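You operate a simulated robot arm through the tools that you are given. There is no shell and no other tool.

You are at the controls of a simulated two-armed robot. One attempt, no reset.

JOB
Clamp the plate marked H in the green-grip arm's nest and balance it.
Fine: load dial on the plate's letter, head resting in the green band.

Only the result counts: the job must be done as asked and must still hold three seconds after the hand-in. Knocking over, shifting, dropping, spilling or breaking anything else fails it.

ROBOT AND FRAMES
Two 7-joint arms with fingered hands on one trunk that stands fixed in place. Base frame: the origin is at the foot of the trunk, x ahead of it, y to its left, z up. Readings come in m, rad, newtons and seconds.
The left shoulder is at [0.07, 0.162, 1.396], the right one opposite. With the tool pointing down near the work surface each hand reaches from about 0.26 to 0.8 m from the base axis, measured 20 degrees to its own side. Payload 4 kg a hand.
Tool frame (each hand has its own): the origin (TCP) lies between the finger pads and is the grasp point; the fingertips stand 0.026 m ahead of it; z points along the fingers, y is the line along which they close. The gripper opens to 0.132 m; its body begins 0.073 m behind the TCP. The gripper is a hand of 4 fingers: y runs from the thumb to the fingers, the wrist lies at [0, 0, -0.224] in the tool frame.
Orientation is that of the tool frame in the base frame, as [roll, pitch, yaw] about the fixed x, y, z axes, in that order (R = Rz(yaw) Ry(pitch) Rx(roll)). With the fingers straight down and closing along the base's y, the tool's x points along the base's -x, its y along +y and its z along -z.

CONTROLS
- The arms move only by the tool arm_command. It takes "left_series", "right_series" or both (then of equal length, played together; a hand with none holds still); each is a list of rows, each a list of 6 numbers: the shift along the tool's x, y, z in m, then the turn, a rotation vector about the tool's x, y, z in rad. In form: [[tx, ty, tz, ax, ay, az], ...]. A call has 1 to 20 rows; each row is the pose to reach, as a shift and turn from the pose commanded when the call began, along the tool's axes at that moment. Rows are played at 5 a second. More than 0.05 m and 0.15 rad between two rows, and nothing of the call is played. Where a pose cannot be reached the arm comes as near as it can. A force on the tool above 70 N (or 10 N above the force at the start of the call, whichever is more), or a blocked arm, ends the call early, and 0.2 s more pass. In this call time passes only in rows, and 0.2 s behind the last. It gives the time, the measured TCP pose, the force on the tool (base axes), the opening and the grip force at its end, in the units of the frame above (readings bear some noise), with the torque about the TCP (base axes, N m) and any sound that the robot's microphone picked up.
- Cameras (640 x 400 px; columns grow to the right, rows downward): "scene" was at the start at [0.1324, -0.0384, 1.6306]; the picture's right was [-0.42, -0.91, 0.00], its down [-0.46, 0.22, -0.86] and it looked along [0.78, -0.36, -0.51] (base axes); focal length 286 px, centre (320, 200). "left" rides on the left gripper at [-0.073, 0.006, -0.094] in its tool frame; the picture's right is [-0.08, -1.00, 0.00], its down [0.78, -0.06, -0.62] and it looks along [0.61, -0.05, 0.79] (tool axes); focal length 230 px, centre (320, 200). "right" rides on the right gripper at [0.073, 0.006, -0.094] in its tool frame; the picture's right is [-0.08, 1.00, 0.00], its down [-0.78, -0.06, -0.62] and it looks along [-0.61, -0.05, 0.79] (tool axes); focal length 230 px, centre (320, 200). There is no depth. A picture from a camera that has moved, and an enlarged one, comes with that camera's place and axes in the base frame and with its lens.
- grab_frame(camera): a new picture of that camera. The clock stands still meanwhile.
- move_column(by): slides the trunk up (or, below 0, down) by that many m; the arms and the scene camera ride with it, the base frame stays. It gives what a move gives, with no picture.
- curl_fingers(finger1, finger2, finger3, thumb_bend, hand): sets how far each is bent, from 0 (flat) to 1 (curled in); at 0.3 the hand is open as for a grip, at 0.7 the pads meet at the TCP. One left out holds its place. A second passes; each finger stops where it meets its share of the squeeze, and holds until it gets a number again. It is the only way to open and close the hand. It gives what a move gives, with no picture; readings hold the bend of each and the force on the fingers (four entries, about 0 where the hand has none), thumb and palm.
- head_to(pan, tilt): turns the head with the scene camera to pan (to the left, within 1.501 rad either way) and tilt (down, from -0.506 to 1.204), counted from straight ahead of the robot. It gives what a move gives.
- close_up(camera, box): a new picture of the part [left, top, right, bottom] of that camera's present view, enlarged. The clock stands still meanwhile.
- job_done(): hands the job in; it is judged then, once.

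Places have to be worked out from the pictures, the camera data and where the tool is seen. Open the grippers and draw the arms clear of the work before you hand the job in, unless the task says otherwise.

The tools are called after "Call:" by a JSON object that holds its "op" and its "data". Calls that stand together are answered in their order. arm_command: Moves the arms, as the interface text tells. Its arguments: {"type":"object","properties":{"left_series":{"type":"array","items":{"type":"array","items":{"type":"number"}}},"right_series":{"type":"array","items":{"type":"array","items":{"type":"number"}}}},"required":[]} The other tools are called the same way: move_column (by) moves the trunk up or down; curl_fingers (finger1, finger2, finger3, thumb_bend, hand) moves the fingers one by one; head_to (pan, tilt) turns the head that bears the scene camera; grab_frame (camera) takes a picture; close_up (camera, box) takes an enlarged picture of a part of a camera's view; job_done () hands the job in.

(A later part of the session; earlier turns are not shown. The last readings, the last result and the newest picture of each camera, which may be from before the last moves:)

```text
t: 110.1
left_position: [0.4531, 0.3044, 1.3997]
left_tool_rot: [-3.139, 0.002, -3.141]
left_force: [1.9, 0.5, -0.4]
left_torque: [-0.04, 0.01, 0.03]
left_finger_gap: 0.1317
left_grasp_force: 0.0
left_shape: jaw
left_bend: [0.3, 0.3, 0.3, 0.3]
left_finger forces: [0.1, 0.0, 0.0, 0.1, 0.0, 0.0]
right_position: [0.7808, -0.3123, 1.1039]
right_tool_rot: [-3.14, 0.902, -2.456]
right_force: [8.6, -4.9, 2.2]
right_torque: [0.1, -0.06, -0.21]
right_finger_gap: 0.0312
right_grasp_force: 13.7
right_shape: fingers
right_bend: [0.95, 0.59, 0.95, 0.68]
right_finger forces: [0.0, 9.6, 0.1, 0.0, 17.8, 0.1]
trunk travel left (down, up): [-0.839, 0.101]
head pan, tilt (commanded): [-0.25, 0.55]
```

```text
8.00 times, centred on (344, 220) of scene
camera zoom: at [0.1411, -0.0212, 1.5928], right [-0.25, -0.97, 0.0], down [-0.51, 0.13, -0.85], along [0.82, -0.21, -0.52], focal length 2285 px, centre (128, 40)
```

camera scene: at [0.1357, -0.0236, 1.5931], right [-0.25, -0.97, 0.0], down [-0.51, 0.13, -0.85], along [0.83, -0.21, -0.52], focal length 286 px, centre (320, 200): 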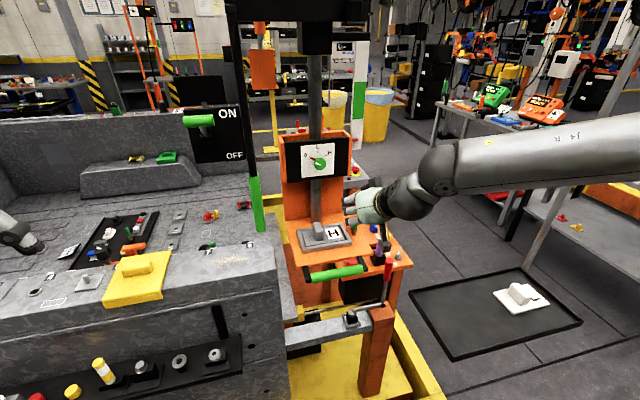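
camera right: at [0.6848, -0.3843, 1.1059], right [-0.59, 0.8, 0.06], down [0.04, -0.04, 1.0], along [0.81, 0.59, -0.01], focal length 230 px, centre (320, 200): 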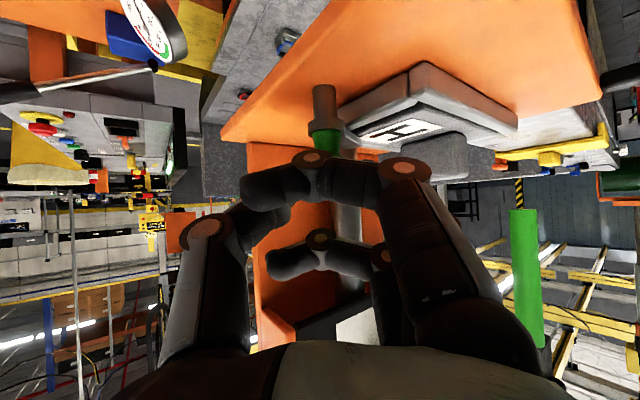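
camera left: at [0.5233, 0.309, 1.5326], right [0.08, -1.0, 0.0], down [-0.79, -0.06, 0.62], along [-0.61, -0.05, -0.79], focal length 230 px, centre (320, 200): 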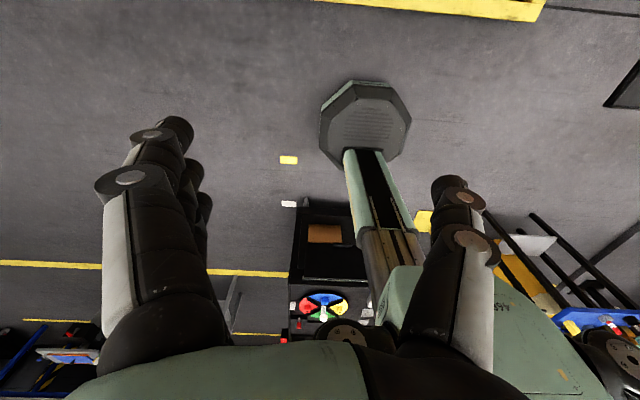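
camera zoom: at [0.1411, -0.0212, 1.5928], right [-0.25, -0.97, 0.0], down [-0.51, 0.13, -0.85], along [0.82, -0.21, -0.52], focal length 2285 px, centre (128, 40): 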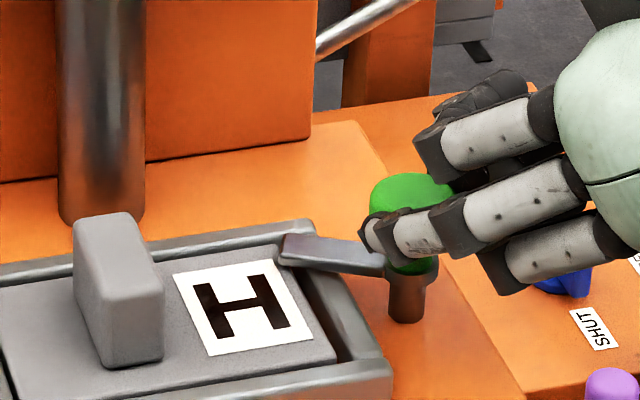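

The arm now lies at ~78° over the frame edge and plate. I continue a little further to bring it fully over, watching torque.

Call:
{"op": "arm_command", "data": {"right_series": [[-0.0002, -0.0023, 0.0003, -0.0942, 0, -0.0744], [-0.0003, -0.0035, 0.0005, -0.141, 0, -0.111]]}}

Call:
{"op": "close_up", "data": {"camera": "scene", "box": [304, 195, 384, 245]}}

```text
t: 110.7
left_position: [0.4464, 0.2998, 1.4034]
left_tool_rot: [3.14, 0.009, -3.14]
left_force: [0.0, -0.6, 0.5]
left_torque: [0.04, -0.04, -0.03]
left_finger_gap: 0.1318
left_grasp_force: 0.0
left_shape: jaw
left_bend: [0.3, 0.3, 0.3, 0.3]
left_finger forces: [0.0, 0.0, 0.0, 0.0, 0.0, 0.1]
right_position: [0.761, -0.3051, 1.118]
right_tool_rot: [3.129, 0.912, -2.337]
right_force: [-0.4, 2.8, -0.4]
right_torque: [-0.08, 0.05, -0.09]
right_finger_gap: 0.0301
right_grasp_force: 0.0
right_shape: fingers
right_bend: [0.95, 0.68, 0.95, 0.76]
right_finger forces: [0.0, 0.0, 0.0, 0.0, 0.1, 0.1]
right hand out of reach, approached as far as the arm can: row 1, 2
trunk travel left (down, up): [-0.839, 0.101]
head pan, tilt (commanded): [-0.25, 0.55]
```

```text
8.00 times, centred on (344, 220) of scene
camera zoom: at [0.134, -0.0272, 1.5934], right [-0.25, -0.97, 0.0], down [-0.5, 0.13, -0.85], along [0.83, -0.21, -0.52], focal length 2285 px, centre (128, 40)
```

zoom: 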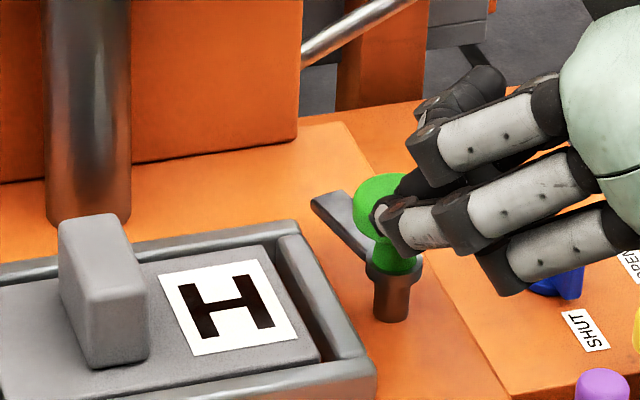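

The hand hit its limit and dragged the arm back to ~33°. I'll repeat with a longer controlled stroke: start at yaw −0.3 and stop at a safely reachable +0.6. First open, rise and rotate back.

Call:
{"op": "curl_fingers", "data": {"hand": "right", "finger2": 0.42, "thumb_bend": 0.42}}

Call:
{"op": "arm_command", "data": {"right_series": [[-0.0237, 0, -0.0184, 0, 0, 0], [-0.0372, 0, -0.0288, 0, 0, 0], [-0.0386, 0.0001, -0.0269, 0.1092, 0, 0.0845], [-0.0401, 0.0002, -0.0251, 0.2184, 0, 0.169], [-0.0415, 0.0003, -0.0232, 0.3276, 0, 0.2535], [-0.043, 0.0005, -0.0214, 0.4368, 0, 0.338], [-0.0444, 0.0006, -0.0195, 0.5459, 0, 0.4225], [-0.0458, 0.0007, -0.0177, 0.6551, 0, 0.507], [-0.0473, 0.0008, -0.0158, 0.7643, 0, 0.5915], [-0.0487, 0.0009, -0.014, 0.8735, 0, 0.676], [-0.0487, 0.0009, -0.014, 0.8735, 0, 0.676]]}}

Call:
{"op": "grab_frame", "data": {"camera": "right"}}

Call:
{"op": "close_up", "data": {"camera": "scene", "box": [304, 195, 384, 245]}}

```text
t: 111.7
left_position: [0.4503, 0.3051, 1.4021]
left_tool_rot: [-3.14, 0.003, -3.141]
left_force: [-0.2, 0.2, -0.5]
left_torque: [0.0, 0.05, -0.01]
left_finger_gap: 0.1318
left_grasp_force: 0.1
left_shape: jaw
left_bend: [0.3, 0.3, 0.3, 0.3]
left_finger forces: [0.1, 0.0, 0.1, 0.0, 0.0, 0.0]
right_position: [0.7659, -0.3069, 1.1153]
right_tool_rot: [3.141, 0.904, -2.339]
right_force: [0.7, 0.5, -1.2]
right_torque: [0.03, -0.01, -0.01]
right_finger_gap: 0.0457
right_grasp_force: 0.0
right_shape: fingers
right_bend: [0.95, 0.42, 0.95, 0.42]
right_finger forces: [0.0, 0.1, 0.1, 0.0, 0.0, 0.0]
trunk travel left (down, up): [-0.839, 0.101]
head pan, tilt (commanded): [-0.25, 0.55]
```

```text
t: 114.1
left_position: [0.4496, 0.3043, 1.4022]
left_tool_rot: [-3.141, 0.003, -3.141]
left_force: [-0.2, 0.3, 0.4]
left_torque: [0.0, 0.0, -0.01]
left_finger_gap: 0.1322
left_grasp_force: 0.1
left_shape: jaw
left_bend: [0.3, 0.3, 0.3, 0.3]
left_finger forces: [0.1, 0.1, 0.0, 0.1, 0.0, 0.0]
right_position: [0.7764, -0.2958, 1.1658]
right_tool_rot: [-3.134, 0.908, 2.847]
right_force: [-0.4, -0.3, -0.2]
right_torque: [0.01, 0.0, -0.03]
right_finger_gap: 0.046
right_grasp_force: 0.2
right_shape: fingers
right_bend: [0.95, 0.42, 0.95, 0.42]
right_finger forces: [0.0, 0.0, 0.1, 0.0, 0.0, 0.1]
right hand out of reach, approached as far as the arm can: row 10, 11
trunk travel left (down, up): [-0.839, 0.101]
head pan, tilt (commanded): [-0.25, 0.55]
```

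```text
taken
camera right: at [0.664, -0.2569, 1.165], right [0.34, 0.94, 0.06], down [-0.02, -0.05, 1.0], along [0.94, -0.34, 0.0], focal length 230 px, centre (320, 200)
```

right: 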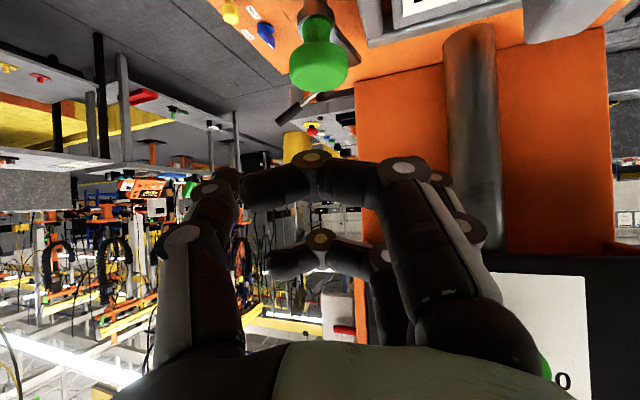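

```text
8.00 times, centred on (344, 220) of scene
camera zoom: at [0.1372, -0.0227, 1.5931], right [-0.25, -0.97, 0.0], down [-0.51, 0.13, -0.85], along [0.83, -0.21, -0.52], focal length 2285 px, centre (128, 40)
```

zoom: 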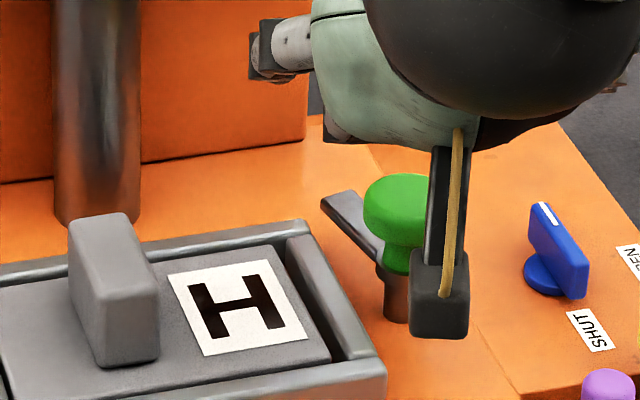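

Yaw −0.29 reached over the knob. I descend and pinch with a firmer squeeze.

Call:
{"op": "arm_command", "data": {"right_series": [[0.0164, 0.0008, 0.012, 0, 0, 0], [0.0328, 0.0016, 0.0241, 0, 0, 0], [0.0492, 0.0024, 0.0361, 0, 0, 0]]}}

Call:
{"op": "curl_fingers", "data": {"hand": "right", "finger2": 0.85, "thumb_bend": 0.85}}

Call:
{"op": "close_up", "data": {"camera": "scene", "box": [304, 195, 384, 245]}}

Call:
{"op": "grab_frame", "data": {"camera": "right"}}

```text
t: 114.9
left_position: [0.4495, 0.3032, 1.4018]
left_tool_rot: [-3.141, 0.005, 3.141]
left_force: [-0.9, 0.0, 0.2]
left_torque: [0.01, 0.0, -0.02]
left_finger_gap: 0.1321
left_grasp_force: 0.1
left_shape: jaw
left_bend: [0.3, 0.3, 0.3, 0.3]
left_finger forces: [0.0, 0.1, 0.0, 0.0, 0.1, 0.1]
right_position: [0.7568, -0.3086, 1.1176]
right_tool_rot: [-3.134, 0.907, 2.848]
right_force: [-0.1, -0.7, -0.5]
right_torque: [0.04, 0.01, -0.01]
right_finger_gap: 0.0459
right_grasp_force: 0.1
right_shape: fingers
right_bend: [0.95, 0.42, 0.95, 0.42]
right_finger forces: [0.0, 0.0, 0.1, 0.0, 0.0, 0.2]
right hand out of reach, approached as far as the arm can: row 1, 2, 3
trunk travel left (down, up): [-0.839, 0.101]
head pan, tilt (commanded): [-0.25, 0.55]
```

```text
t: 115.9
left_position: [0.4507, 0.3056, 1.4015]
left_tool_rot: [-3.138, 0.003, -3.139]
left_force: [-0.8, -0.7, -0.7]
left_torque: [0.0, -0.01, 0.01]
left_finger_gap: 0.132
left_grasp_force: 0.0
left_shape: jaw
left_bend: [0.3, 0.3, 0.3, 0.3]
left_finger forces: [0.1, 0.0, 0.0, 0.0, 0.1, 0.0]
right_position: [0.757, -0.3046, 1.1175]
right_tool_rot: [-3.128, 0.907, 2.855]
right_force: [-0.8, 10.8, 0.0]
right_torque: [0.27, 0.01, 0.34]
right_finger_gap: 0.0316
right_grasp_force: 5.4
right_shape: fingers
right_bend: [0.95, 0.57, 0.95, 0.85]
right_finger forces: [0.0, 10.6, 0.0, 0.0, 0.1, 0.0]
trunk travel left (down, up): [-0.839, 0.101]
head pan, tilt (commanded): [-0.25, 0.55]
```

```text
8.00 times, centred on (344, 220) of scene
camera zoom: at [0.1375, -0.0195, 1.5931], right [-0.25, -0.97, 0.0], down [-0.51, 0.13, -0.85], along [0.83, -0.21, -0.52], focal length 2285 px, centre (128, 40)
```

zoom: 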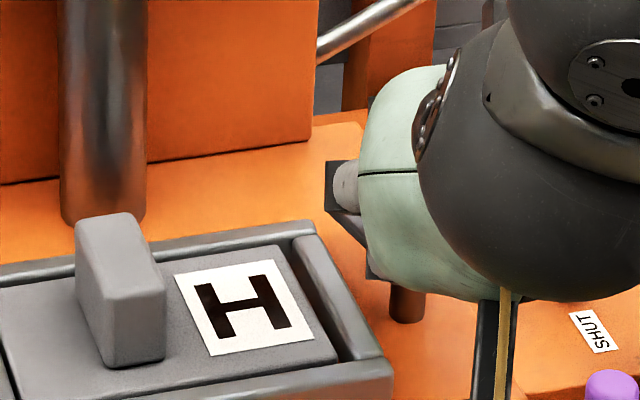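

```text
taken
camera right: at [0.6449, -0.266, 1.1187], right [0.34, 0.94, 0.05], down [-0.02, -0.05, 1.0], along [0.94, -0.34, 0.0], focal length 230 px, centre (320, 200)
```

right: 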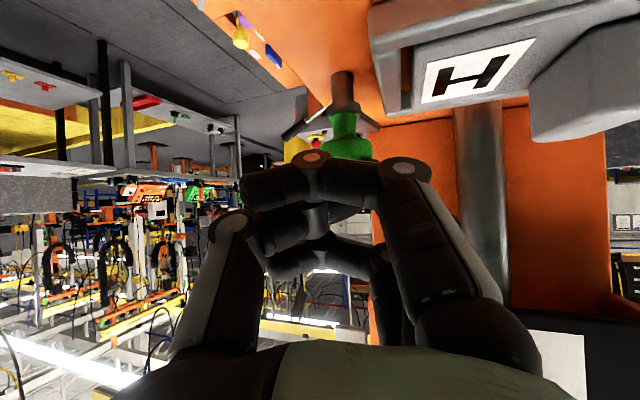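

At the lower height the arm can't hold yaw −0.3. I'll instead hover there and lower with the trunk. First open and go back up to the hover point.

Call:
{"op": "curl_fingers", "data": {"hand": "right", "finger2": 0.42, "thumb_bend": 0.42}}

Call:
{"op": "arm_command", "data": {"right_series": [[-0.0158, 0, -0.0123, 0, 0, 0], [-0.0394, 0, -0.0308, 0, 0, 0], [-0.0459, 0.012, -0.0195, 0, 0, 0], [-0.0459, 0.0195, -0.0195, 0, 0, 0], [-0.0459, 0.0195, -0.0195, 0, 0, 0]]}}

Call:
{"op": "grab_frame", "data": {"camera": "right"}}

Call:
{"op": "close_up", "data": {"camera": "scene", "box": [304, 195, 384, 245]}}

```text
t: 116.9
left_position: [0.4501, 0.3029, 1.4014]
left_tool_rot: [3.141, 0.004, 3.141]
left_force: [0.4, -0.9, 0.6]
left_torque: [0.0, 0.02, -0.03]
left_finger_gap: 0.132
left_grasp_force: 0.0
left_shape: jaw
left_bend: [0.3, 0.3, 0.3, 0.3]
left_finger forces: [0.0, 0.0, 0.0, 0.0, 0.0, 0.0]
right_position: [0.7574, -0.3098, 1.1177]
right_tool_rot: [-3.133, 0.908, 2.848]
right_force: [0.2, -0.3, -0.1]
right_torque: [0.04, -0.01, 0.03]
right_finger_gap: 0.0459
right_grasp_force: 0.1
right_shape: fingers
right_bend: [0.95, 0.42, 0.95, 0.42]
right_finger forces: [0.1, 0.0, 0.0, 0.0, 0.0, 0.0]
trunk travel left (down, up): [-0.839, 0.101]
head pan, tilt (commanded): [-0.25, 0.55]
```

```text
t: 118.1
left_position: [0.4507, 0.3039, 1.4021]
left_tool_rot: [-3.141, 0.002, -3.141]
left_force: [-0.1, 0.3, -0.7]
left_torque: [0.03, -0.02, 0.02]
left_finger_gap: 0.1319
left_grasp_force: 0.1
left_shape: jaw
left_bend: [0.3, 0.3, 0.3, 0.3]
left_finger forces: [0.0, 0.0, 0.0, 0.0, 0.0, 0.0]
right_position: [0.7735, -0.2931, 1.1667]
right_tool_rot: [-3.134, 0.911, 2.85]
right_force: [-0.6, 0.6, -0.1]
right_torque: [0.03, -0.01, 0.01]
right_finger_gap: 0.0458
right_grasp_force: 0.0
right_shape: fingers
right_bend: [0.95, 0.42, 0.95, 0.42]
right_finger forces: [0.1, 0.0, 0.0, 0.0, 0.0, 0.0]
trunk travel left (down, up): [-0.839, 0.101]
head pan, tilt (commanded): [-0.25, 0.55]
```

```text
taken
camera right: at [0.6621, -0.2546, 1.1669], right [0.34, 0.94, 0.06], down [-0.02, -0.05, 1.0], along [0.94, -0.34, 0.0], focal length 230 px, centre (320, 200)
```

right: 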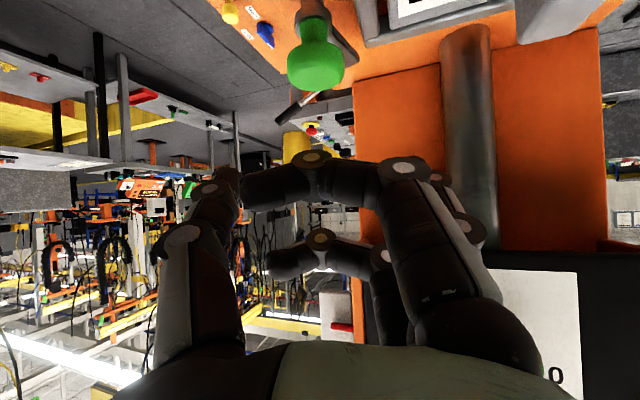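

```text
8.00 times, centred on (344, 220) of scene
camera zoom: at [0.1364, -0.0225, 1.5931], right [-0.25, -0.97, 0.0], down [-0.51, 0.13, -0.85], along [0.83, -0.21, -0.52], focal length 2285 px, centre (128, 40)
```

zoom: 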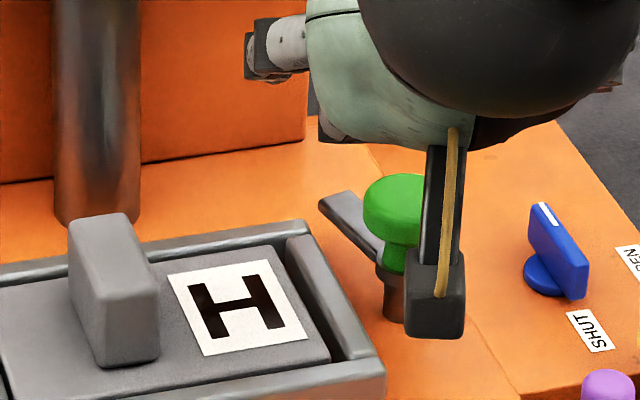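

Hover pose is good and centred on the knob. I lower with the trunk by 61 mm, then pinch.

Call:
{"op": "move_column", "data": {"by": -0.061}}

Call:
{"op": "curl_fingers", "data": {"hand": "right", "finger2": 0.8, "thumb_bend": 0.8}}

Call:
{"op": "close_up", "data": {"camera": "scene", "box": [304, 175, 384, 225]}}

```text
t: 119.1
left_position: [0.4496, 0.303, 1.3405]
left_tool_rot: [-3.141, 0.005, -3.141]
left_force: [-0.2, 0.2, -0.1]
left_torque: [0.01, 0.01, 0.0]
left_finger_gap: 0.1319
left_grasp_force: 0.0
left_shape: jaw
left_bend: [0.3, 0.3, 0.3, 0.3]
left_finger forces: [0.0, 0.0, 0.0, 0.1, 0.0, 0.0]
right_position: [0.7742, -0.2945, 1.1049]
right_tool_rot: [-3.133, 0.909, 2.851]
right_force: [-0.7, 0.3, -0.4]
right_torque: [-0.02, -0.06, 0.01]
right_finger_gap: 0.0459
right_grasp_force: 0.0
right_shape: fingers
right_bend: [0.95, 0.42, 0.95, 0.42]
right_finger forces: [0.0, 0.1, 0.0, 0.0, 0.0, 0.0]
trunk travel left (down, up): [-0.778, 0.162]
head pan, tilt (commanded): [-0.25, 0.55]
```

```text
t: 120.1
left_position: [0.4505, 0.301, 1.341]
left_tool_rot: [3.141, 0.005, -3.138]
left_force: [-0.6, 1.0, -0.3]
left_torque: [0.0, 0.01, 0.04]
left_finger_gap: 0.132
left_grasp_force: 0.2
left_shape: jaw
left_bend: [0.3, 0.3, 0.3, 0.3]
left_finger forces: [0.0, 0.1, 0.0, 0.1, 0.0, 0.1]
right_position: [0.7743, -0.2985, 1.1045]
right_tool_rot: [-3.134, 0.907, 2.845]
right_force: [-0.7, -12.1, 0.5]
right_torque: [0.02, -0.09, -0.21]
right_finger_gap: 0.0312
right_grasp_force: 15.8
right_shape: fingers
right_bend: [0.95, 0.61, 0.95, 0.68]
right_finger forces: [0.1, 10.5, 0.0, 0.0, 20.6, 0.1]
trunk travel left (down, up): [-0.778, 0.162]
head pan, tilt (commanded): [-0.25, 0.55]
```

```text
8.00 times, centred on (344, 200) of scene
camera zoom: at [0.1376, -0.0261, 1.532], right [-0.25, -0.97, 0.0], down [-0.51, 0.13, -0.85], along [0.83, -0.21, -0.52], focal length 2285 px, centre (128, 200)
```

zoom: 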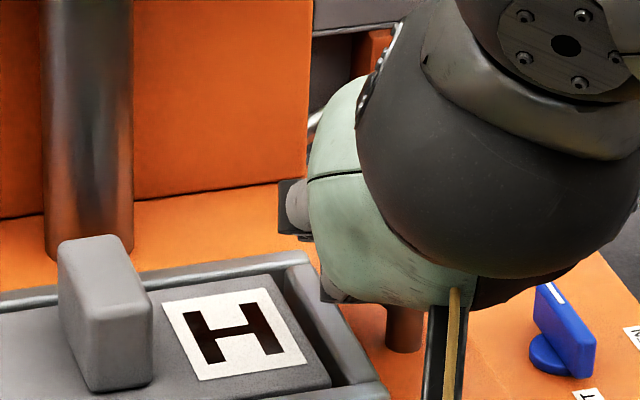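

Pinched. Now the long stroke: rotate 0.91 rad counter-clockwise about the knob axis.

Call:
{"op": "arm_command", "data": {"right_series": [[-0.0002, -0.0026, 0.0002, -0.1025, 0, -0.08], [-0.0005, -0.0052, 0.0007, -0.205, 0, -0.16], [-0.0012, -0.0076, 0.0015, -0.3074, 0, -0.24], [-0.002, -0.01, 0.0025, -0.4099, 0, -0.32], [-0.0029, -0.012, 0.0038, -0.5124, 0, -0.4], [-0.004, -0.0139, 0.0052, -0.6149, 0, -0.4799], [-0.0052, -0.0157, 0.0067, -0.7174, 0, -0.5599]]}}

Call:
{"op": "close_up", "data": {"camera": "scene", "box": [304, 175, 384, 225]}}

Call:
{"op": "grab_frame", "data": {"camera": "right"}}

```text
t: 121.7
left_position: [0.4521, 0.3034, 1.3396]
left_tool_rot: [-3.141, 0.001, -3.14]
left_force: [-0.9, -0.5, 0.1]
left_torque: [0.0, -0.03, 0.03]
left_finger_gap: 0.1316
left_grasp_force: 0.1
left_shape: jaw
left_bend: [0.3, 0.3, 0.3, 0.3]
left_finger forces: [0.1, 0.0, 0.0, 0.1, 0.1, 0.0]
right_position: [0.7787, -0.3116, 1.1038]
right_tool_rot: [-3.135, 0.905, -2.524]
right_force: [8.4, -3.8, 1.0]
right_torque: [0.09, -0.07, -0.21]
right_finger_gap: 0.0314
right_grasp_force: 15.3
right_shape: fingers
right_bend: [0.95, 0.6, 0.95, 0.69]
right_finger forces: [0.1, 11.6, 0.1, 0.0, 18.4, 0.1]
trunk travel left (down, up): [-0.778, 0.162]
head pan, tilt (commanded): [-0.25, 0.55]
```

```text
8.00 times, centred on (344, 200) of scene
camera zoom: at [0.1399, -0.0237, 1.5318], right [-0.25, -0.97, 0.0], down [-0.51, 0.13, -0.85], along [0.83, -0.21, -0.52], focal length 2285 px, centre (128, 200)
```

zoom: 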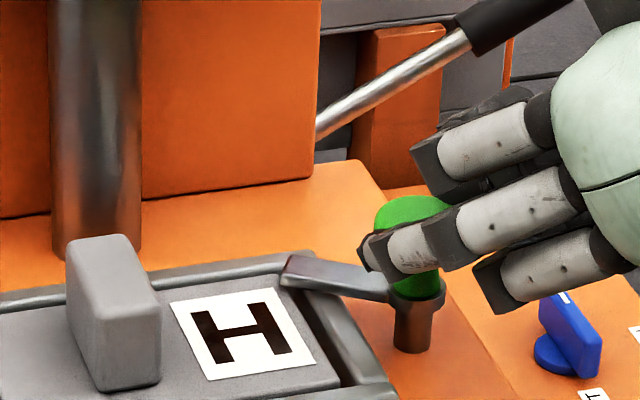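

```text
taken
camera right: at [0.6801, -0.3761, 1.1052], right [-0.53, 0.84, 0.06], down [0.03, -0.05, 1.0], along [0.84, 0.54, 0.0], focal length 230 px, centre (320, 200)
```

right: 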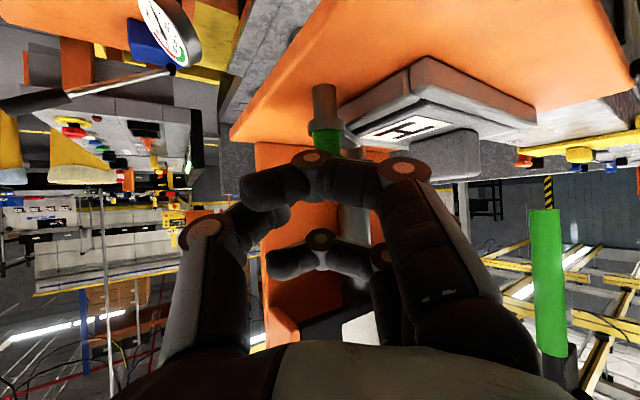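

The arm lies at ~76° over the plate edge. I open both fingers in place, without moving the hand, to avoid dragging it back.

Call:
{"op": "curl_fingers", "data": {"hand": "right", "finger2": 0.45, "thumb_bend": 0.45}}

Call:
{"op": "close_up", "data": {"camera": "scene", "box": [304, 175, 384, 225]}}

```text
t: 122.7
left_position: [0.4499, 0.3041, 1.3405]
left_tool_rot: [-3.141, 0.006, 3.14]
left_force: [-0.8, -0.1, 0.6]
left_torque: [0.02, -0.01, 0.05]
left_finger_gap: 0.1318
left_grasp_force: 0.0
left_shape: jaw
left_bend: [0.3, 0.3, 0.3, 0.3]
left_finger forces: [0.0, 0.0, 0.0, 0.1, 0.1, 0.1]
right_position: [0.7771, -0.3113, 1.1053]
right_tool_rot: [-3.133, 0.904, -2.525]
right_force: [0.8, 0.3, -0.3]
right_torque: [0.0, 0.04, -0.02]
right_finger_gap: 0.0435
right_grasp_force: 0.0
right_shape: fingers
right_bend: [0.95, 0.45, 0.95, 0.45]
right_finger forces: [0.0, 0.0, 0.1, 0.0, 0.0, 0.1]
trunk travel left (down, up): [-0.778, 0.162]
head pan, tilt (commanded): [-0.25, 0.55]
```

```text
8.00 times, centred on (344, 200) of scene
camera zoom: at [0.1375, -0.0223, 1.532], right [-0.25, -0.97, 0.0], down [-0.51, 0.13, -0.85], along [0.83, -0.21, -0.52], focal length 2285 px, centre (128, 200)
```

zoom: 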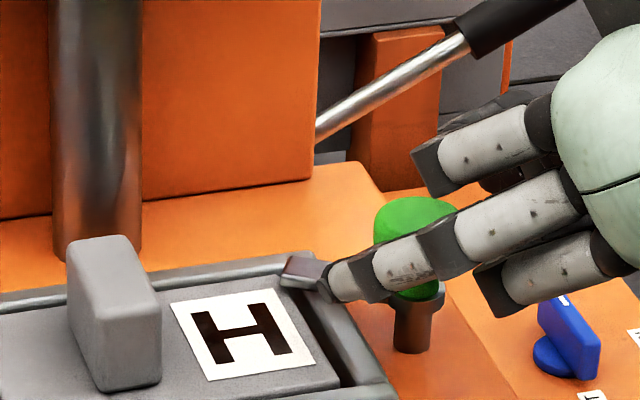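

The arm stayed in place. I raise the hand vertically with the trunk.

Call:
{"op": "move_column", "data": {"by": 0.061}}

Call:
{"op": "close_up", "data": {"camera": "scene", "box": [304, 195, 384, 245]}}

```text
t: 123.7
left_position: [0.4506, 0.3032, 1.4022]
left_tool_rot: [3.141, 0.004, -3.141]
left_force: [-0.4, -0.3, 0.0]
left_torque: [-0.02, 0.03, 0.0]
left_finger_gap: 0.132
left_grasp_force: 0.0
left_shape: jaw
left_bend: [0.3, 0.3, 0.3, 0.3]
left_finger forces: [0.1, 0.0, 0.1, 0.0, 0.0, 0.0]
right_position: [0.7779, -0.3108, 1.1654]
right_tool_rot: [-3.137, 0.903, -2.527]
right_force: [0.8, 0.6, -0.3]
right_torque: [0.01, -0.02, 0.01]
right_finger_gap: 0.0435
right_grasp_force: 0.1
right_shape: fingers
right_bend: [0.95, 0.45, 0.95, 0.45]
right_finger forces: [0.0, 0.0, 0.1, 0.0, 0.0, 0.0]
trunk travel left (down, up): [-0.839, 0.101]
head pan, tilt (commanded): [-0.25, 0.55]
```

```text
8.00 times, centred on (344, 220) of scene
camera zoom: at [0.138, -0.0227, 1.5929], right [-0.25, -0.97, 0.0], down [-0.51, 0.13, -0.85], along [0.83, -0.21, -0.52], focal length 2285 px, centre (128, 40)
```

zoom: 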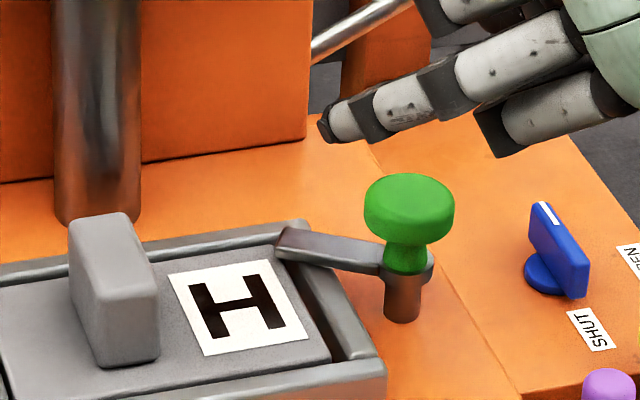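

The arm is at ~73°. One more stroke should bring it fully over: I rotate the hand back to yaw 0 above the knob.

Call:
{"op": "arm_command", "data": {"right_series": [[-0.0004, 0.0027, 0.0005, 0.0965, 0, 0.0761], [-0.0008, 0.0054, 0.0009, 0.193, 0, 0.1522], [-0.0011, 0.0082, 0.0014, 0.2896, 0, 0.2284], [-0.0015, 0.0109, 0.0018, 0.3861, 0, 0.3045], [-0.0019, 0.0136, 0.0023, 0.4826, 0, 0.3806], [-0.0019, 0.0136, 0.0023, 0.4826, 0, 0.3806]]}}

Call:
{"op": "move_column", "data": {"by": -0.061}}

Call:
{"op": "close_up", "data": {"camera": "scene", "box": [304, 175, 384, 225]}}

Call:
{"op": "grab_frame", "data": {"camera": "right"}}

```text
t: 125.1
left_position: [0.4501, 0.3038, 1.4011]
left_tool_rot: [-3.141, 0.003, -3.141]
left_force: [0.1, 0.5, 0.1]
left_torque: [0.03, -0.01, -0.02]
left_finger_gap: 0.1319
left_grasp_force: 0.1
left_shape: jaw
left_bend: [0.3, 0.3, 0.3, 0.3]
left_finger forces: [0.0, 0.1, 0.0, 0.1, 0.0, 0.1]
right_position: [0.7725, -0.2976, 1.165]
right_tool_rot: [-3.138, 0.905, 3.139]
right_force: [-0.2, -0.5, -0.3]
right_torque: [-0.01, 0.01, -0.04]
right_finger_gap: 0.0435
right_grasp_force: 0.1
right_shape: fingers
right_bend: [0.95, 0.45, 0.95, 0.45]
right_finger forces: [0.0, 0.0, 0.0, 0.0, 0.0, 0.1]
trunk travel left (down, up): [-0.839, 0.101]
head pan, tilt (commanded): [-0.25, 0.55]
```

```text
t: 126.1
left_position: [0.4491, 0.3042, 1.3407]
left_tool_rot: [-3.141, 0.004, -3.14]
left_force: [0.3, -0.6, 0.2]
left_torque: [-0.04, 0.03, -0.02]
left_finger_gap: 0.132
left_grasp_force: 0.0
left_shape: jaw
left_bend: [0.3, 0.3, 0.3, 0.3]
left_finger forces: [0.0, 0.0, 0.1, 0.0, 0.0, 0.1]
right_position: [0.772, -0.2989, 1.1056]
right_tool_rot: [-3.137, 0.905, -3.141]
right_force: [0.0, 0.2, 0.5]
right_torque: [-0.01, -0.02, 0.0]
right_finger_gap: 0.0439
right_grasp_force: 0.1
right_shape: fingers
right_bend: [0.95, 0.45, 0.95, 0.45]
right_finger forces: [0.0, 0.0, 0.0, 0.0, 0.0, 0.1]
trunk travel left (down, up): [-0.778, 0.162]
head pan, tilt (commanded): [-0.25, 0.55]
```

```text
8.00 times, centred on (344, 200) of scene
camera zoom: at [0.1375, -0.0222, 1.5321], right [-0.25, -0.97, 0.0], down [-0.51, 0.13, -0.85], along [0.83, -0.21, -0.52], focal length 2285 px, centre (128, 200)
```

zoom: 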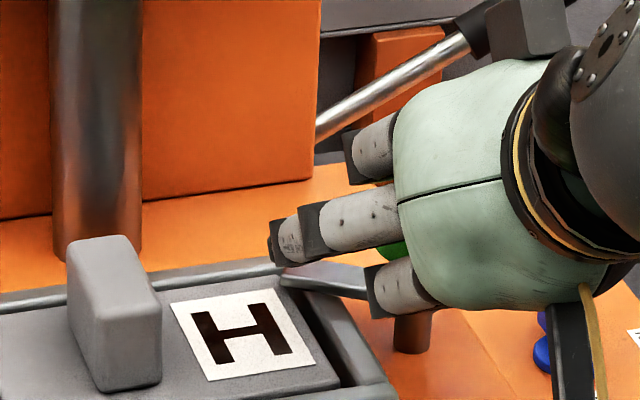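

```text
taken
camera right: at [0.6543, -0.293, 1.1058], right [0.05, 1.0, 0.06], down [0.0, -0.06, 1.0], along [1.0, -0.05, 0.0], focal length 230 px, centre (320, 200)
```

right: 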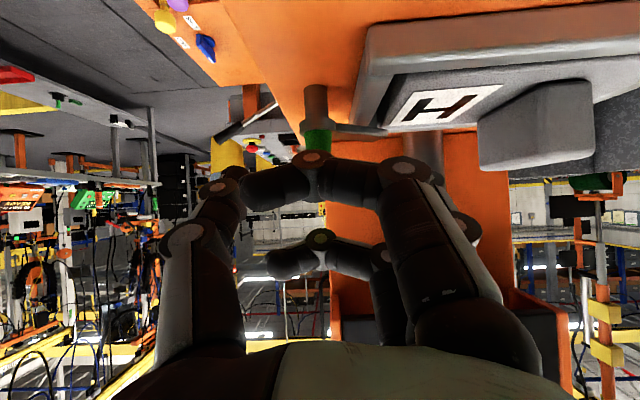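

Lowered; the arm is visible reaching over the plate's edge. I pinch and turn a further 0.6 rad.

Call:
{"op": "curl_fingers", "data": {"hand": "right", "finger2": 0.8, "thumb_bend": 0.8}}

Call:
{"op": "arm_command", "data": {"right_series": [[-0.0001, -0.0024, 0.0001, -0.0944, 0, -0.0741], [-0.0004, -0.0048, 0.0005, -0.1888, 0, -0.1482], [-0.0008, -0.007, 0.001, -0.2831, 0, -0.2223], [-0.0014, -0.0092, 0.0018, -0.3775, 0, -0.2964], [-0.0022, -0.0113, 0.0028, -0.4719, 0, -0.3706]]}}

Call:
{"op": "close_up", "data": {"camera": "scene", "box": [304, 175, 384, 225]}}

Call:
{"op": "grab_frame", "data": {"camera": "right"}}

```text
t: 127.1
left_position: [0.449, 0.3007, 1.3398]
left_tool_rot: [3.139, 0.003, -3.141]
left_force: [0.4, 0.5, 0.4]
left_torque: [0.01, 0.0, -0.02]
left_finger_gap: 0.1319
left_grasp_force: 0.1
left_shape: jaw
left_bend: [0.3, 0.3, 0.3, 0.3]
left_finger forces: [0.0, 0.0, 0.1, 0.0, 0.1, 0.0]
right_position: [0.775, -0.3029, 1.1042]
right_tool_rot: [-3.14, 0.906, 3.138]
right_force: [3.5, -13.3, 1.3]
right_torque: [0.01, -0.06, -0.16]
right_finger_gap: 0.0314
right_grasp_force: 15.4
right_shape: fingers
right_bend: [0.95, 0.61, 0.95, 0.68]
right_finger forces: [0.1, 10.6, 0.1, 0.0, 20.8, 0.1]
trunk travel left (down, up): [-0.778, 0.162]
head pan, tilt (commanded): [-0.25, 0.55]
```

```text
t: 128.3
left_position: [0.4516, 0.302, 1.3402]
left_tool_rot: [3.141, 0.003, -3.14]
left_force: [0.4, 0.2, -0.3]
left_torque: [0.0, -0.01, 0.03]
left_finger_gap: 0.1319
left_grasp_force: 0.1
left_shape: jaw
left_bend: [0.3, 0.3, 0.3, 0.3]
left_finger forces: [0.0, 0.0, 0.0, 0.0, 0.1, 0.1]
right_position: [0.7795, -0.3107, 1.1035]
right_tool_rot: [-3.138, 0.907, -2.539]
right_force: [8.8, -6.8, 1.8]
right_torque: [0.01, -0.08, -0.22]
right_finger_gap: 0.0312
right_grasp_force: 15.7
right_shape: fingers
right_bend: [0.95, 0.61, 0.95, 0.68]
right_finger forces: [0.0, 11.2, 0.1, 0.1, 19.9, 0.0]
trunk travel left (down, up): [-0.778, 0.162]
head pan, tilt (commanded): [-0.25, 0.55]
```

```text
8.00 times, centred on (344, 200) of scene
camera zoom: at [0.1396, -0.024, 1.5318], right [-0.25, -0.97, 0.0], down [-0.51, 0.13, -0.85], along [0.83, -0.21, -0.52], focal length 2285 px, centre (128, 200)
```

zoom: 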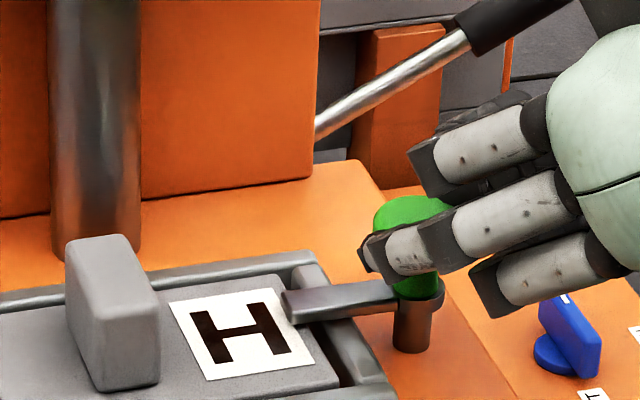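

```text
taken
camera right: at [0.6774, -0.3735, 1.1051], right [-0.52, 0.85, 0.06], down [0.03, -0.05, 1.0], along [0.85, 0.52, 0.0], focal length 230 px, centre (320, 200)
```

right: 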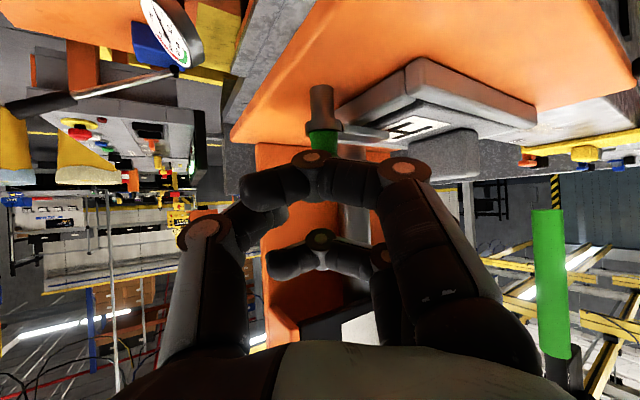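

The arm now points straight across over the plate (≈90°+). I open in place and raise the hand with the trunk.

Call:
{"op": "curl_fingers", "data": {"hand": "right", "finger2": 0.45, "thumb_bend": 0.45}}

Call:
{"op": "move_column", "data": {"by": 0.06}}

Call:
{"op": "close_up", "data": {"camera": "scene", "box": [304, 195, 384, 245]}}

```text
t: 129.3
left_position: [0.4503, 0.3045, 1.3414]
left_tool_rot: [-3.139, 0.003, 3.141]
left_force: [-0.3, 0.8, 0.6]
left_torque: [-0.02, 0.03, -0.01]
left_finger_gap: 0.132
left_grasp_force: 0.0
left_shape: jaw
left_bend: [0.3, 0.3, 0.3, 0.3]
left_finger forces: [0.0, 0.1, 0.0, 0.0, 0.0, 0.0]
right_position: [0.7756, -0.3099, 1.1053]
right_tool_rot: [-3.138, 0.904, -2.541]
right_force: [-0.4, -0.1, 0.3]
right_torque: [0.04, -0.02, -0.02]
right_finger_gap: 0.0438
right_grasp_force: 0.1
right_shape: fingers
right_bend: [0.95, 0.45, 0.95, 0.45]
right_finger forces: [0.0, 0.0, 0.0, 0.1, 0.0, 0.0]
trunk travel left (down, up): [-0.778, 0.162]
head pan, tilt (commanded): [-0.25, 0.55]
```

```text
t: 130.3
left_position: [0.4506, 0.3025, 1.4008]
left_tool_rot: [3.141, 0.001, -3.141]
left_force: [0.6, 0.5, 0.1]
left_torque: [0.0, -0.01, -0.02]
left_finger_gap: 0.1317
left_grasp_force: 0.0
left_shape: jaw
left_bend: [0.3, 0.3, 0.3, 0.3]
left_finger forces: [0.0, 0.0, 0.0, 0.1, 0.0, 0.0]
right_position: [0.7761, -0.3099, 1.1653]
right_tool_rot: [-3.138, 0.905, -2.543]
right_force: [0.8, 0.0, 0.2]
right_torque: [-0.01, 0.04, -0.01]
right_finger_gap: 0.0434
right_grasp_force: 0.0
right_shape: fingers
right_bend: [0.95, 0.45, 0.95, 0.45]
right_finger forces: [0.0, 0.0, 0.0, 0.0, 0.0, 0.1]
trunk travel left (down, up): [-0.838, 0.102]
head pan, tilt (commanded): [-0.25, 0.55]
```

```text
8.00 times, centred on (344, 220) of scene
camera zoom: at [0.1381, -0.0227, 1.5919], right [-0.25, -0.97, 0.0], down [-0.51, 0.13, -0.85], along [0.83, -0.21, -0.52], focal length 2285 px, centre (128, 40)
```

zoom: 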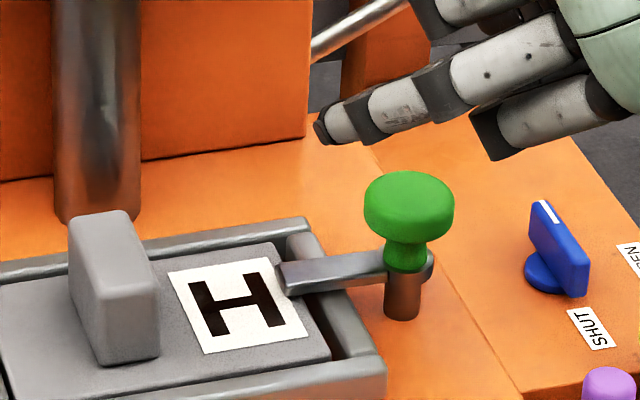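

The clamp arm now lies squarely over the plate. Next the dial: ticks are ±60° about vertical (0 left, L top, H right), so 120° clockwise is needed. I retreat and turn the hand to point forward at the dial, rolled −0.6 rad for a long stroke.

Call:
{"op": "arm_command", "data": {"right_series": [[-0.0026, 0.0128, -0.0372, 0.0626, -0.0493, -0.0513], [-0.0052, 0.0255, -0.0743, 0.1253, -0.0986, -0.1026], [-0.0218, 0.0363, -0.068, 0.1879, -0.1478, -0.1539], [-0.0383, 0.0471, -0.0616, 0.2506, -0.1971, -0.2053], [-0.0549, 0.0579, -0.0553, 0.3132, -0.2464, -0.2566], [-0.0714, 0.0687, -0.049, 0.3758, -0.2957, -0.3079], [-0.088, 0.0795, -0.0426, 0.4385, -0.3449, -0.3592], [-0.1045, 0.0903, -0.0363, 0.5011, -0.3942, -0.4105], [-0.1045, 0.0903, -0.0363, 0.5011, -0.3942, -0.4105]]}}

Call:
{"op": "grab_frame", "data": {"camera": "right"}}

Call:
{"op": "grab_frame", "data": {"camera": "scene"}}

```text
t: 132.3
left_position: [0.4503, 0.3036, 1.4008]
left_tool_rot: [3.141, 0.004, -3.141]
left_force: [0.0, 0.0, -0.3]
left_torque: [-0.01, 0.04, 0.02]
left_finger_gap: 0.1318
left_grasp_force: 0.1
left_shape: jaw
left_bend: [0.3, 0.3, 0.3, 0.3]
left_finger forces: [0.0, 0.1, 0.1, 0.0, 0.0, 0.0]
right_position: [0.7554, -0.2158, 1.2708]
right_tool_rot: [-1.819, 0.969, -1.572]
right_force: [-0.1, 0.0, 0.1]
right_torque: [0.05, 0.0, 0.0]
right_finger_gap: 0.0436
right_grasp_force: 0.1
right_shape: fingers
right_bend: [0.95, 0.45, 0.95, 0.45]
right_finger forces: [0.1, 0.0, 0.0, 0.0, 0.0, 0.0]
trunk travel left (down, up): [-0.838, 0.102]
head pan, tilt (commanded): [-0.25, 0.55]
```

```text
taken
camera right: at [0.6637, -0.2715, 1.22], right [-0.24, 0.84, -0.48], down [-0.58, 0.27, 0.77], along [0.78, 0.47, 0.42], focal length 230 px, centre (320, 200)
```

right: 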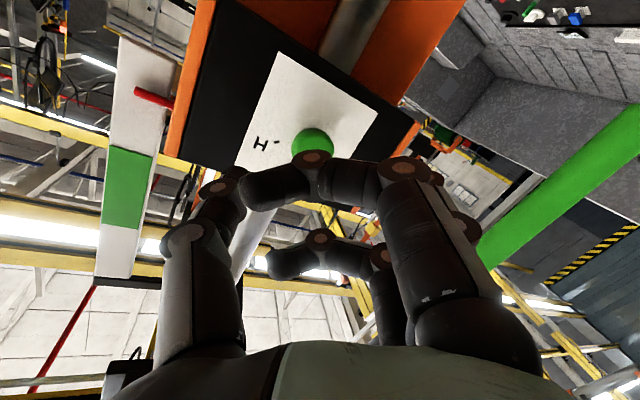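

```text
taken
camera scene: at [0.1376, -0.023, 1.592], right [-0.25, -0.97, 0.0], down [-0.51, 0.13, -0.85], along [0.83, -0.21, -0.52], focal length 286 px, centre (320, 200)
```

scene: 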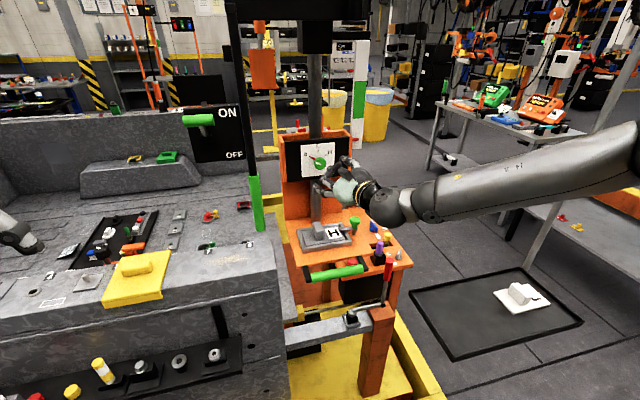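

The hand points at the dial. I advance along x to bring the fingertips around the knob.

Call:
{"op": "arm_command", "data": {"right_series": [[-0.001, -0.0037, 0.023, 0, 0, 0], [-0.0022, -0.0073, 0.046, 0, 0, 0], [-0.003, -0.01, 0.0626, 0, 0, 0]]}}

Call:
{"op": "grab_frame", "data": {"camera": "right"}}

Call:
{"op": "close_up", "data": {"camera": "scene", "box": [272, 125, 400, 205]}}

```text
t: 133.1
left_position: [0.4417, 0.3035, 1.4035]
left_tool_rot: [-3.141, 0.012, -3.139]
left_force: [-0.2, 0.7, 0.3]
left_torque: [0.0, -0.02, -0.02]
left_finger_gap: 0.1321
left_grasp_force: 0.1
left_shape: jaw
left_bend: [0.3, 0.3, 0.3, 0.3]
left_finger forces: [0.0, 0.0, 0.0, 0.0, 0.0, 0.0]
right_position: [0.8109, -0.2063, 1.2733]
right_tool_rot: [-1.81, 0.971, -1.562]
right_force: [-34.0, -0.3, 2.7]
right_torque: [-0.02, -0.94, -1.35]
right_finger_gap: 0.0432
right_grasp_force: 16.7
right_shape: fingers
right_bend: [0.95, 0.45, 0.95, 0.46]
right_finger forces: [0.1, 0.1, 0.1, 0.0, 33.0, 0.1]
trunk travel left (down, up): [-0.838, 0.102]
head pan, tilt (commanded): [-0.25, 0.55]
```

```text
taken
camera right: at [0.719, -0.2641, 1.2227], right [-0.24, 0.84, -0.48], down [-0.59, 0.27, 0.76], along [0.77, 0.47, 0.43], focal length 230 px, centre (320, 200)
```

right: 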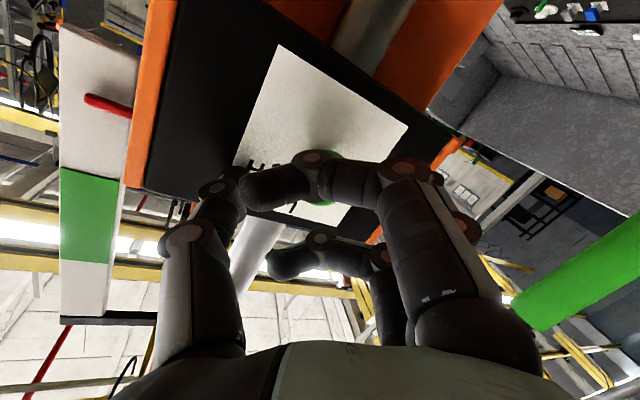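

```text
5.00 times, centred on (336, 165) of scene
camera zoom: at [0.1275, -0.0236, 1.5929], right [-0.25, -0.97, 0.0], down [-0.5, 0.13, -0.86], along [0.83, -0.21, -0.52], focal length 1428 px, centre (240, 375)
```

zoom: 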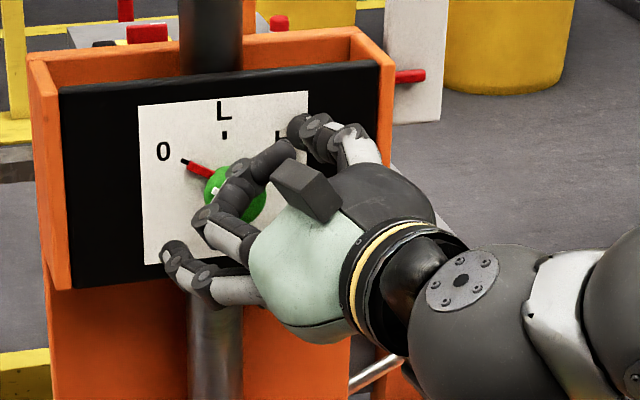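

The open thumb's tip pressed the panel (33 N). I back off 2 cm and square the hand up by reducing its yaw.

Call:
{"op": "arm_command", "data": {"right_series": [[0.0, 0.0046, -0.018, 0, 0, 0], [-0.0011, 0.0065, -0.0175, 0.07, 0.0465, 0.0119], [-0.0022, 0.0089, -0.0169, 0.1403, 0.093, 0.0237], [-0.0022, 0.0089, -0.0169, 0.1403, 0.093, 0.0237]]}}

Call:
{"op": "close_up", "data": {"camera": "scene", "box": [272, 125, 400, 205]}}

Call:
{"op": "grab_frame", "data": {"camera": "right"}}

```text
t: 134.1
left_position: [0.4525, 0.3027, 1.4004]
left_tool_rot: [-3.141, 0.001, -3.141]
left_force: [1.5, 0.3, 0.5]
left_torque: [0.05, -0.01, -0.01]
left_finger_gap: 0.132
left_grasp_force: 0.0
left_shape: jaw
left_bend: [0.3, 0.3, 0.3, 0.3]
left_finger forces: [0.0, 0.1, 0.1, 0.1, 0.0, 0.0]
right_position: [0.8013, -0.2048, 1.2659]
right_tool_rot: [-1.821, 0.968, -1.745]
right_force: [0.6, 0.6, -0.2]
right_torque: [-0.03, -0.02, 0.01]
right_finger_gap: 0.0433
right_grasp_force: 0.1
right_shape: fingers
right_bend: [0.95, 0.45, 0.95, 0.45]
right_finger forces: [0.0, 0.0, 0.1, 0.1, 0.1, 0.1]
trunk travel left (down, up): [-0.838, 0.102]
head pan, tilt (commanded): [-0.25, 0.55]
```

```text
5.00 times, centred on (336, 165) of scene
camera zoom: at [0.1398, -0.0232, 1.5918], right [-0.25, -0.97, 0.0], down [-0.51, 0.13, -0.85], along [0.83, -0.21, -0.52], focal length 1428 px, centre (240, 375)
```

zoom: 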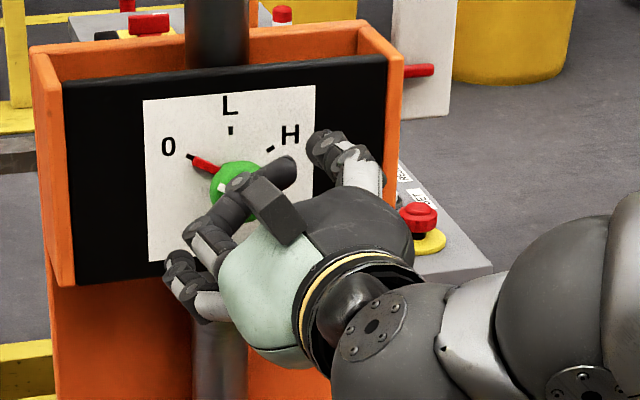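

```text
taken
camera right: at [0.7019, -0.2443, 1.2165], right [-0.1, 0.87, -0.48], down [-0.53, 0.37, 0.77], along [0.84, 0.33, 0.42], focal length 230 px, centre (320, 200)
```

right: 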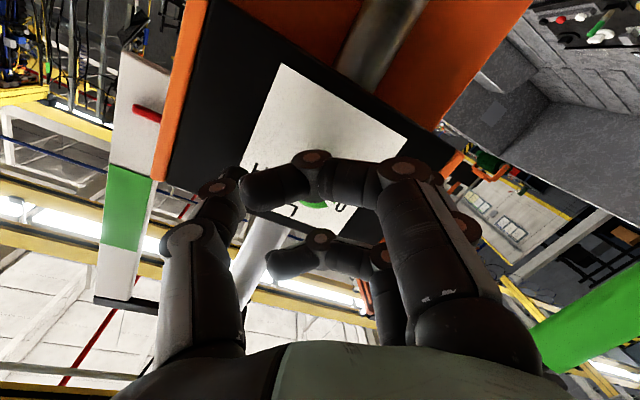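

Squarer now, but the hand points ~8° downward and sits ~5 mm low. I correct the pitch and height before closing in on the dial knob (centre ≈ y −0.201, z 1.270).

Call:
{"op": "arm_command", "data": {"right_series": [[-0.0022, 0, 0, 0.0278, -0.0658, 0], [-0.0044, -0.0005, -0.0005, 0.0556, -0.1316, 0], [-0.0044, -0.0005, -0.0005, 0.0556, -0.1316, 0]]}}

Call:
{"op": "close_up", "data": {"camera": "scene", "box": [272, 125, 400, 205]}}

Call:
{"op": "grab_frame", "data": {"camera": "right"}}

```text
t: 134.9
left_position: [0.4504, 0.304, 1.4002]
left_tool_rot: [3.141, 0.005, -3.142]
left_force: [0.0, 1.0, 0.1]
left_torque: [0.03, 0.04, 0.02]
left_finger_gap: 0.132
left_grasp_force: 0.1
left_shape: jaw
left_bend: [0.3, 0.3, 0.3, 0.3]
left_finger forces: [0.1, 0.0, 0.0, 0.0, 0.0, 0.0]
right_position: [0.7989, -0.2017, 1.2721]
right_tool_rot: [-1.568, 0.985, -1.506]
right_force: [0.6, -1.0, 0.1]
right_torque: [-0.01, 0.0, -0.02]
right_finger_gap: 0.044
right_grasp_force: 0.1
right_shape: fingers
right_bend: [0.95, 0.45, 0.95, 0.45]
right_finger forces: [0.0, 0.1, 0.1, 0.1, 0.0, 0.1]
trunk travel left (down, up): [-0.838, 0.102]
head pan, tilt (commanded): [-0.25, 0.55]
```

```text
5.00 times, centred on (336, 165) of scene
camera zoom: at [0.1371, -0.0226, 1.5921], right [-0.25, -0.97, 0.0], down [-0.51, 0.13, -0.85], along [0.83, -0.21, -0.52], focal length 1428 px, centre (240, 375)
```

zoom: 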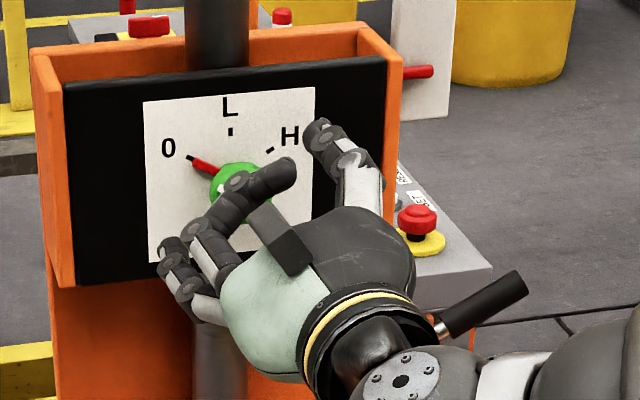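

```text
taken
camera right: at [0.7086, -0.2437, 1.2082], right [-0.05, 0.87, -0.49], down [-0.64, 0.34, 0.69], along [0.77, 0.35, 0.54], focal length 230 px, centre (320, 200)
```

right: 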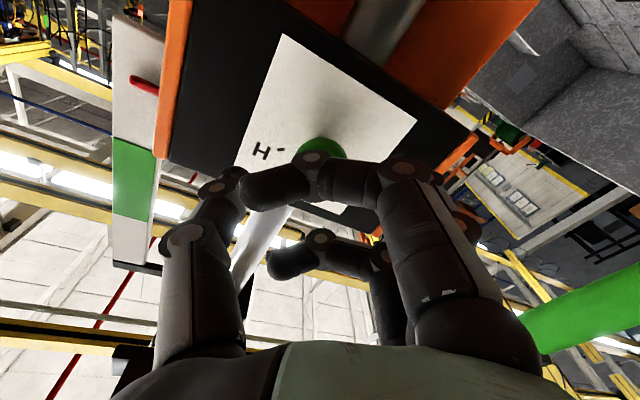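

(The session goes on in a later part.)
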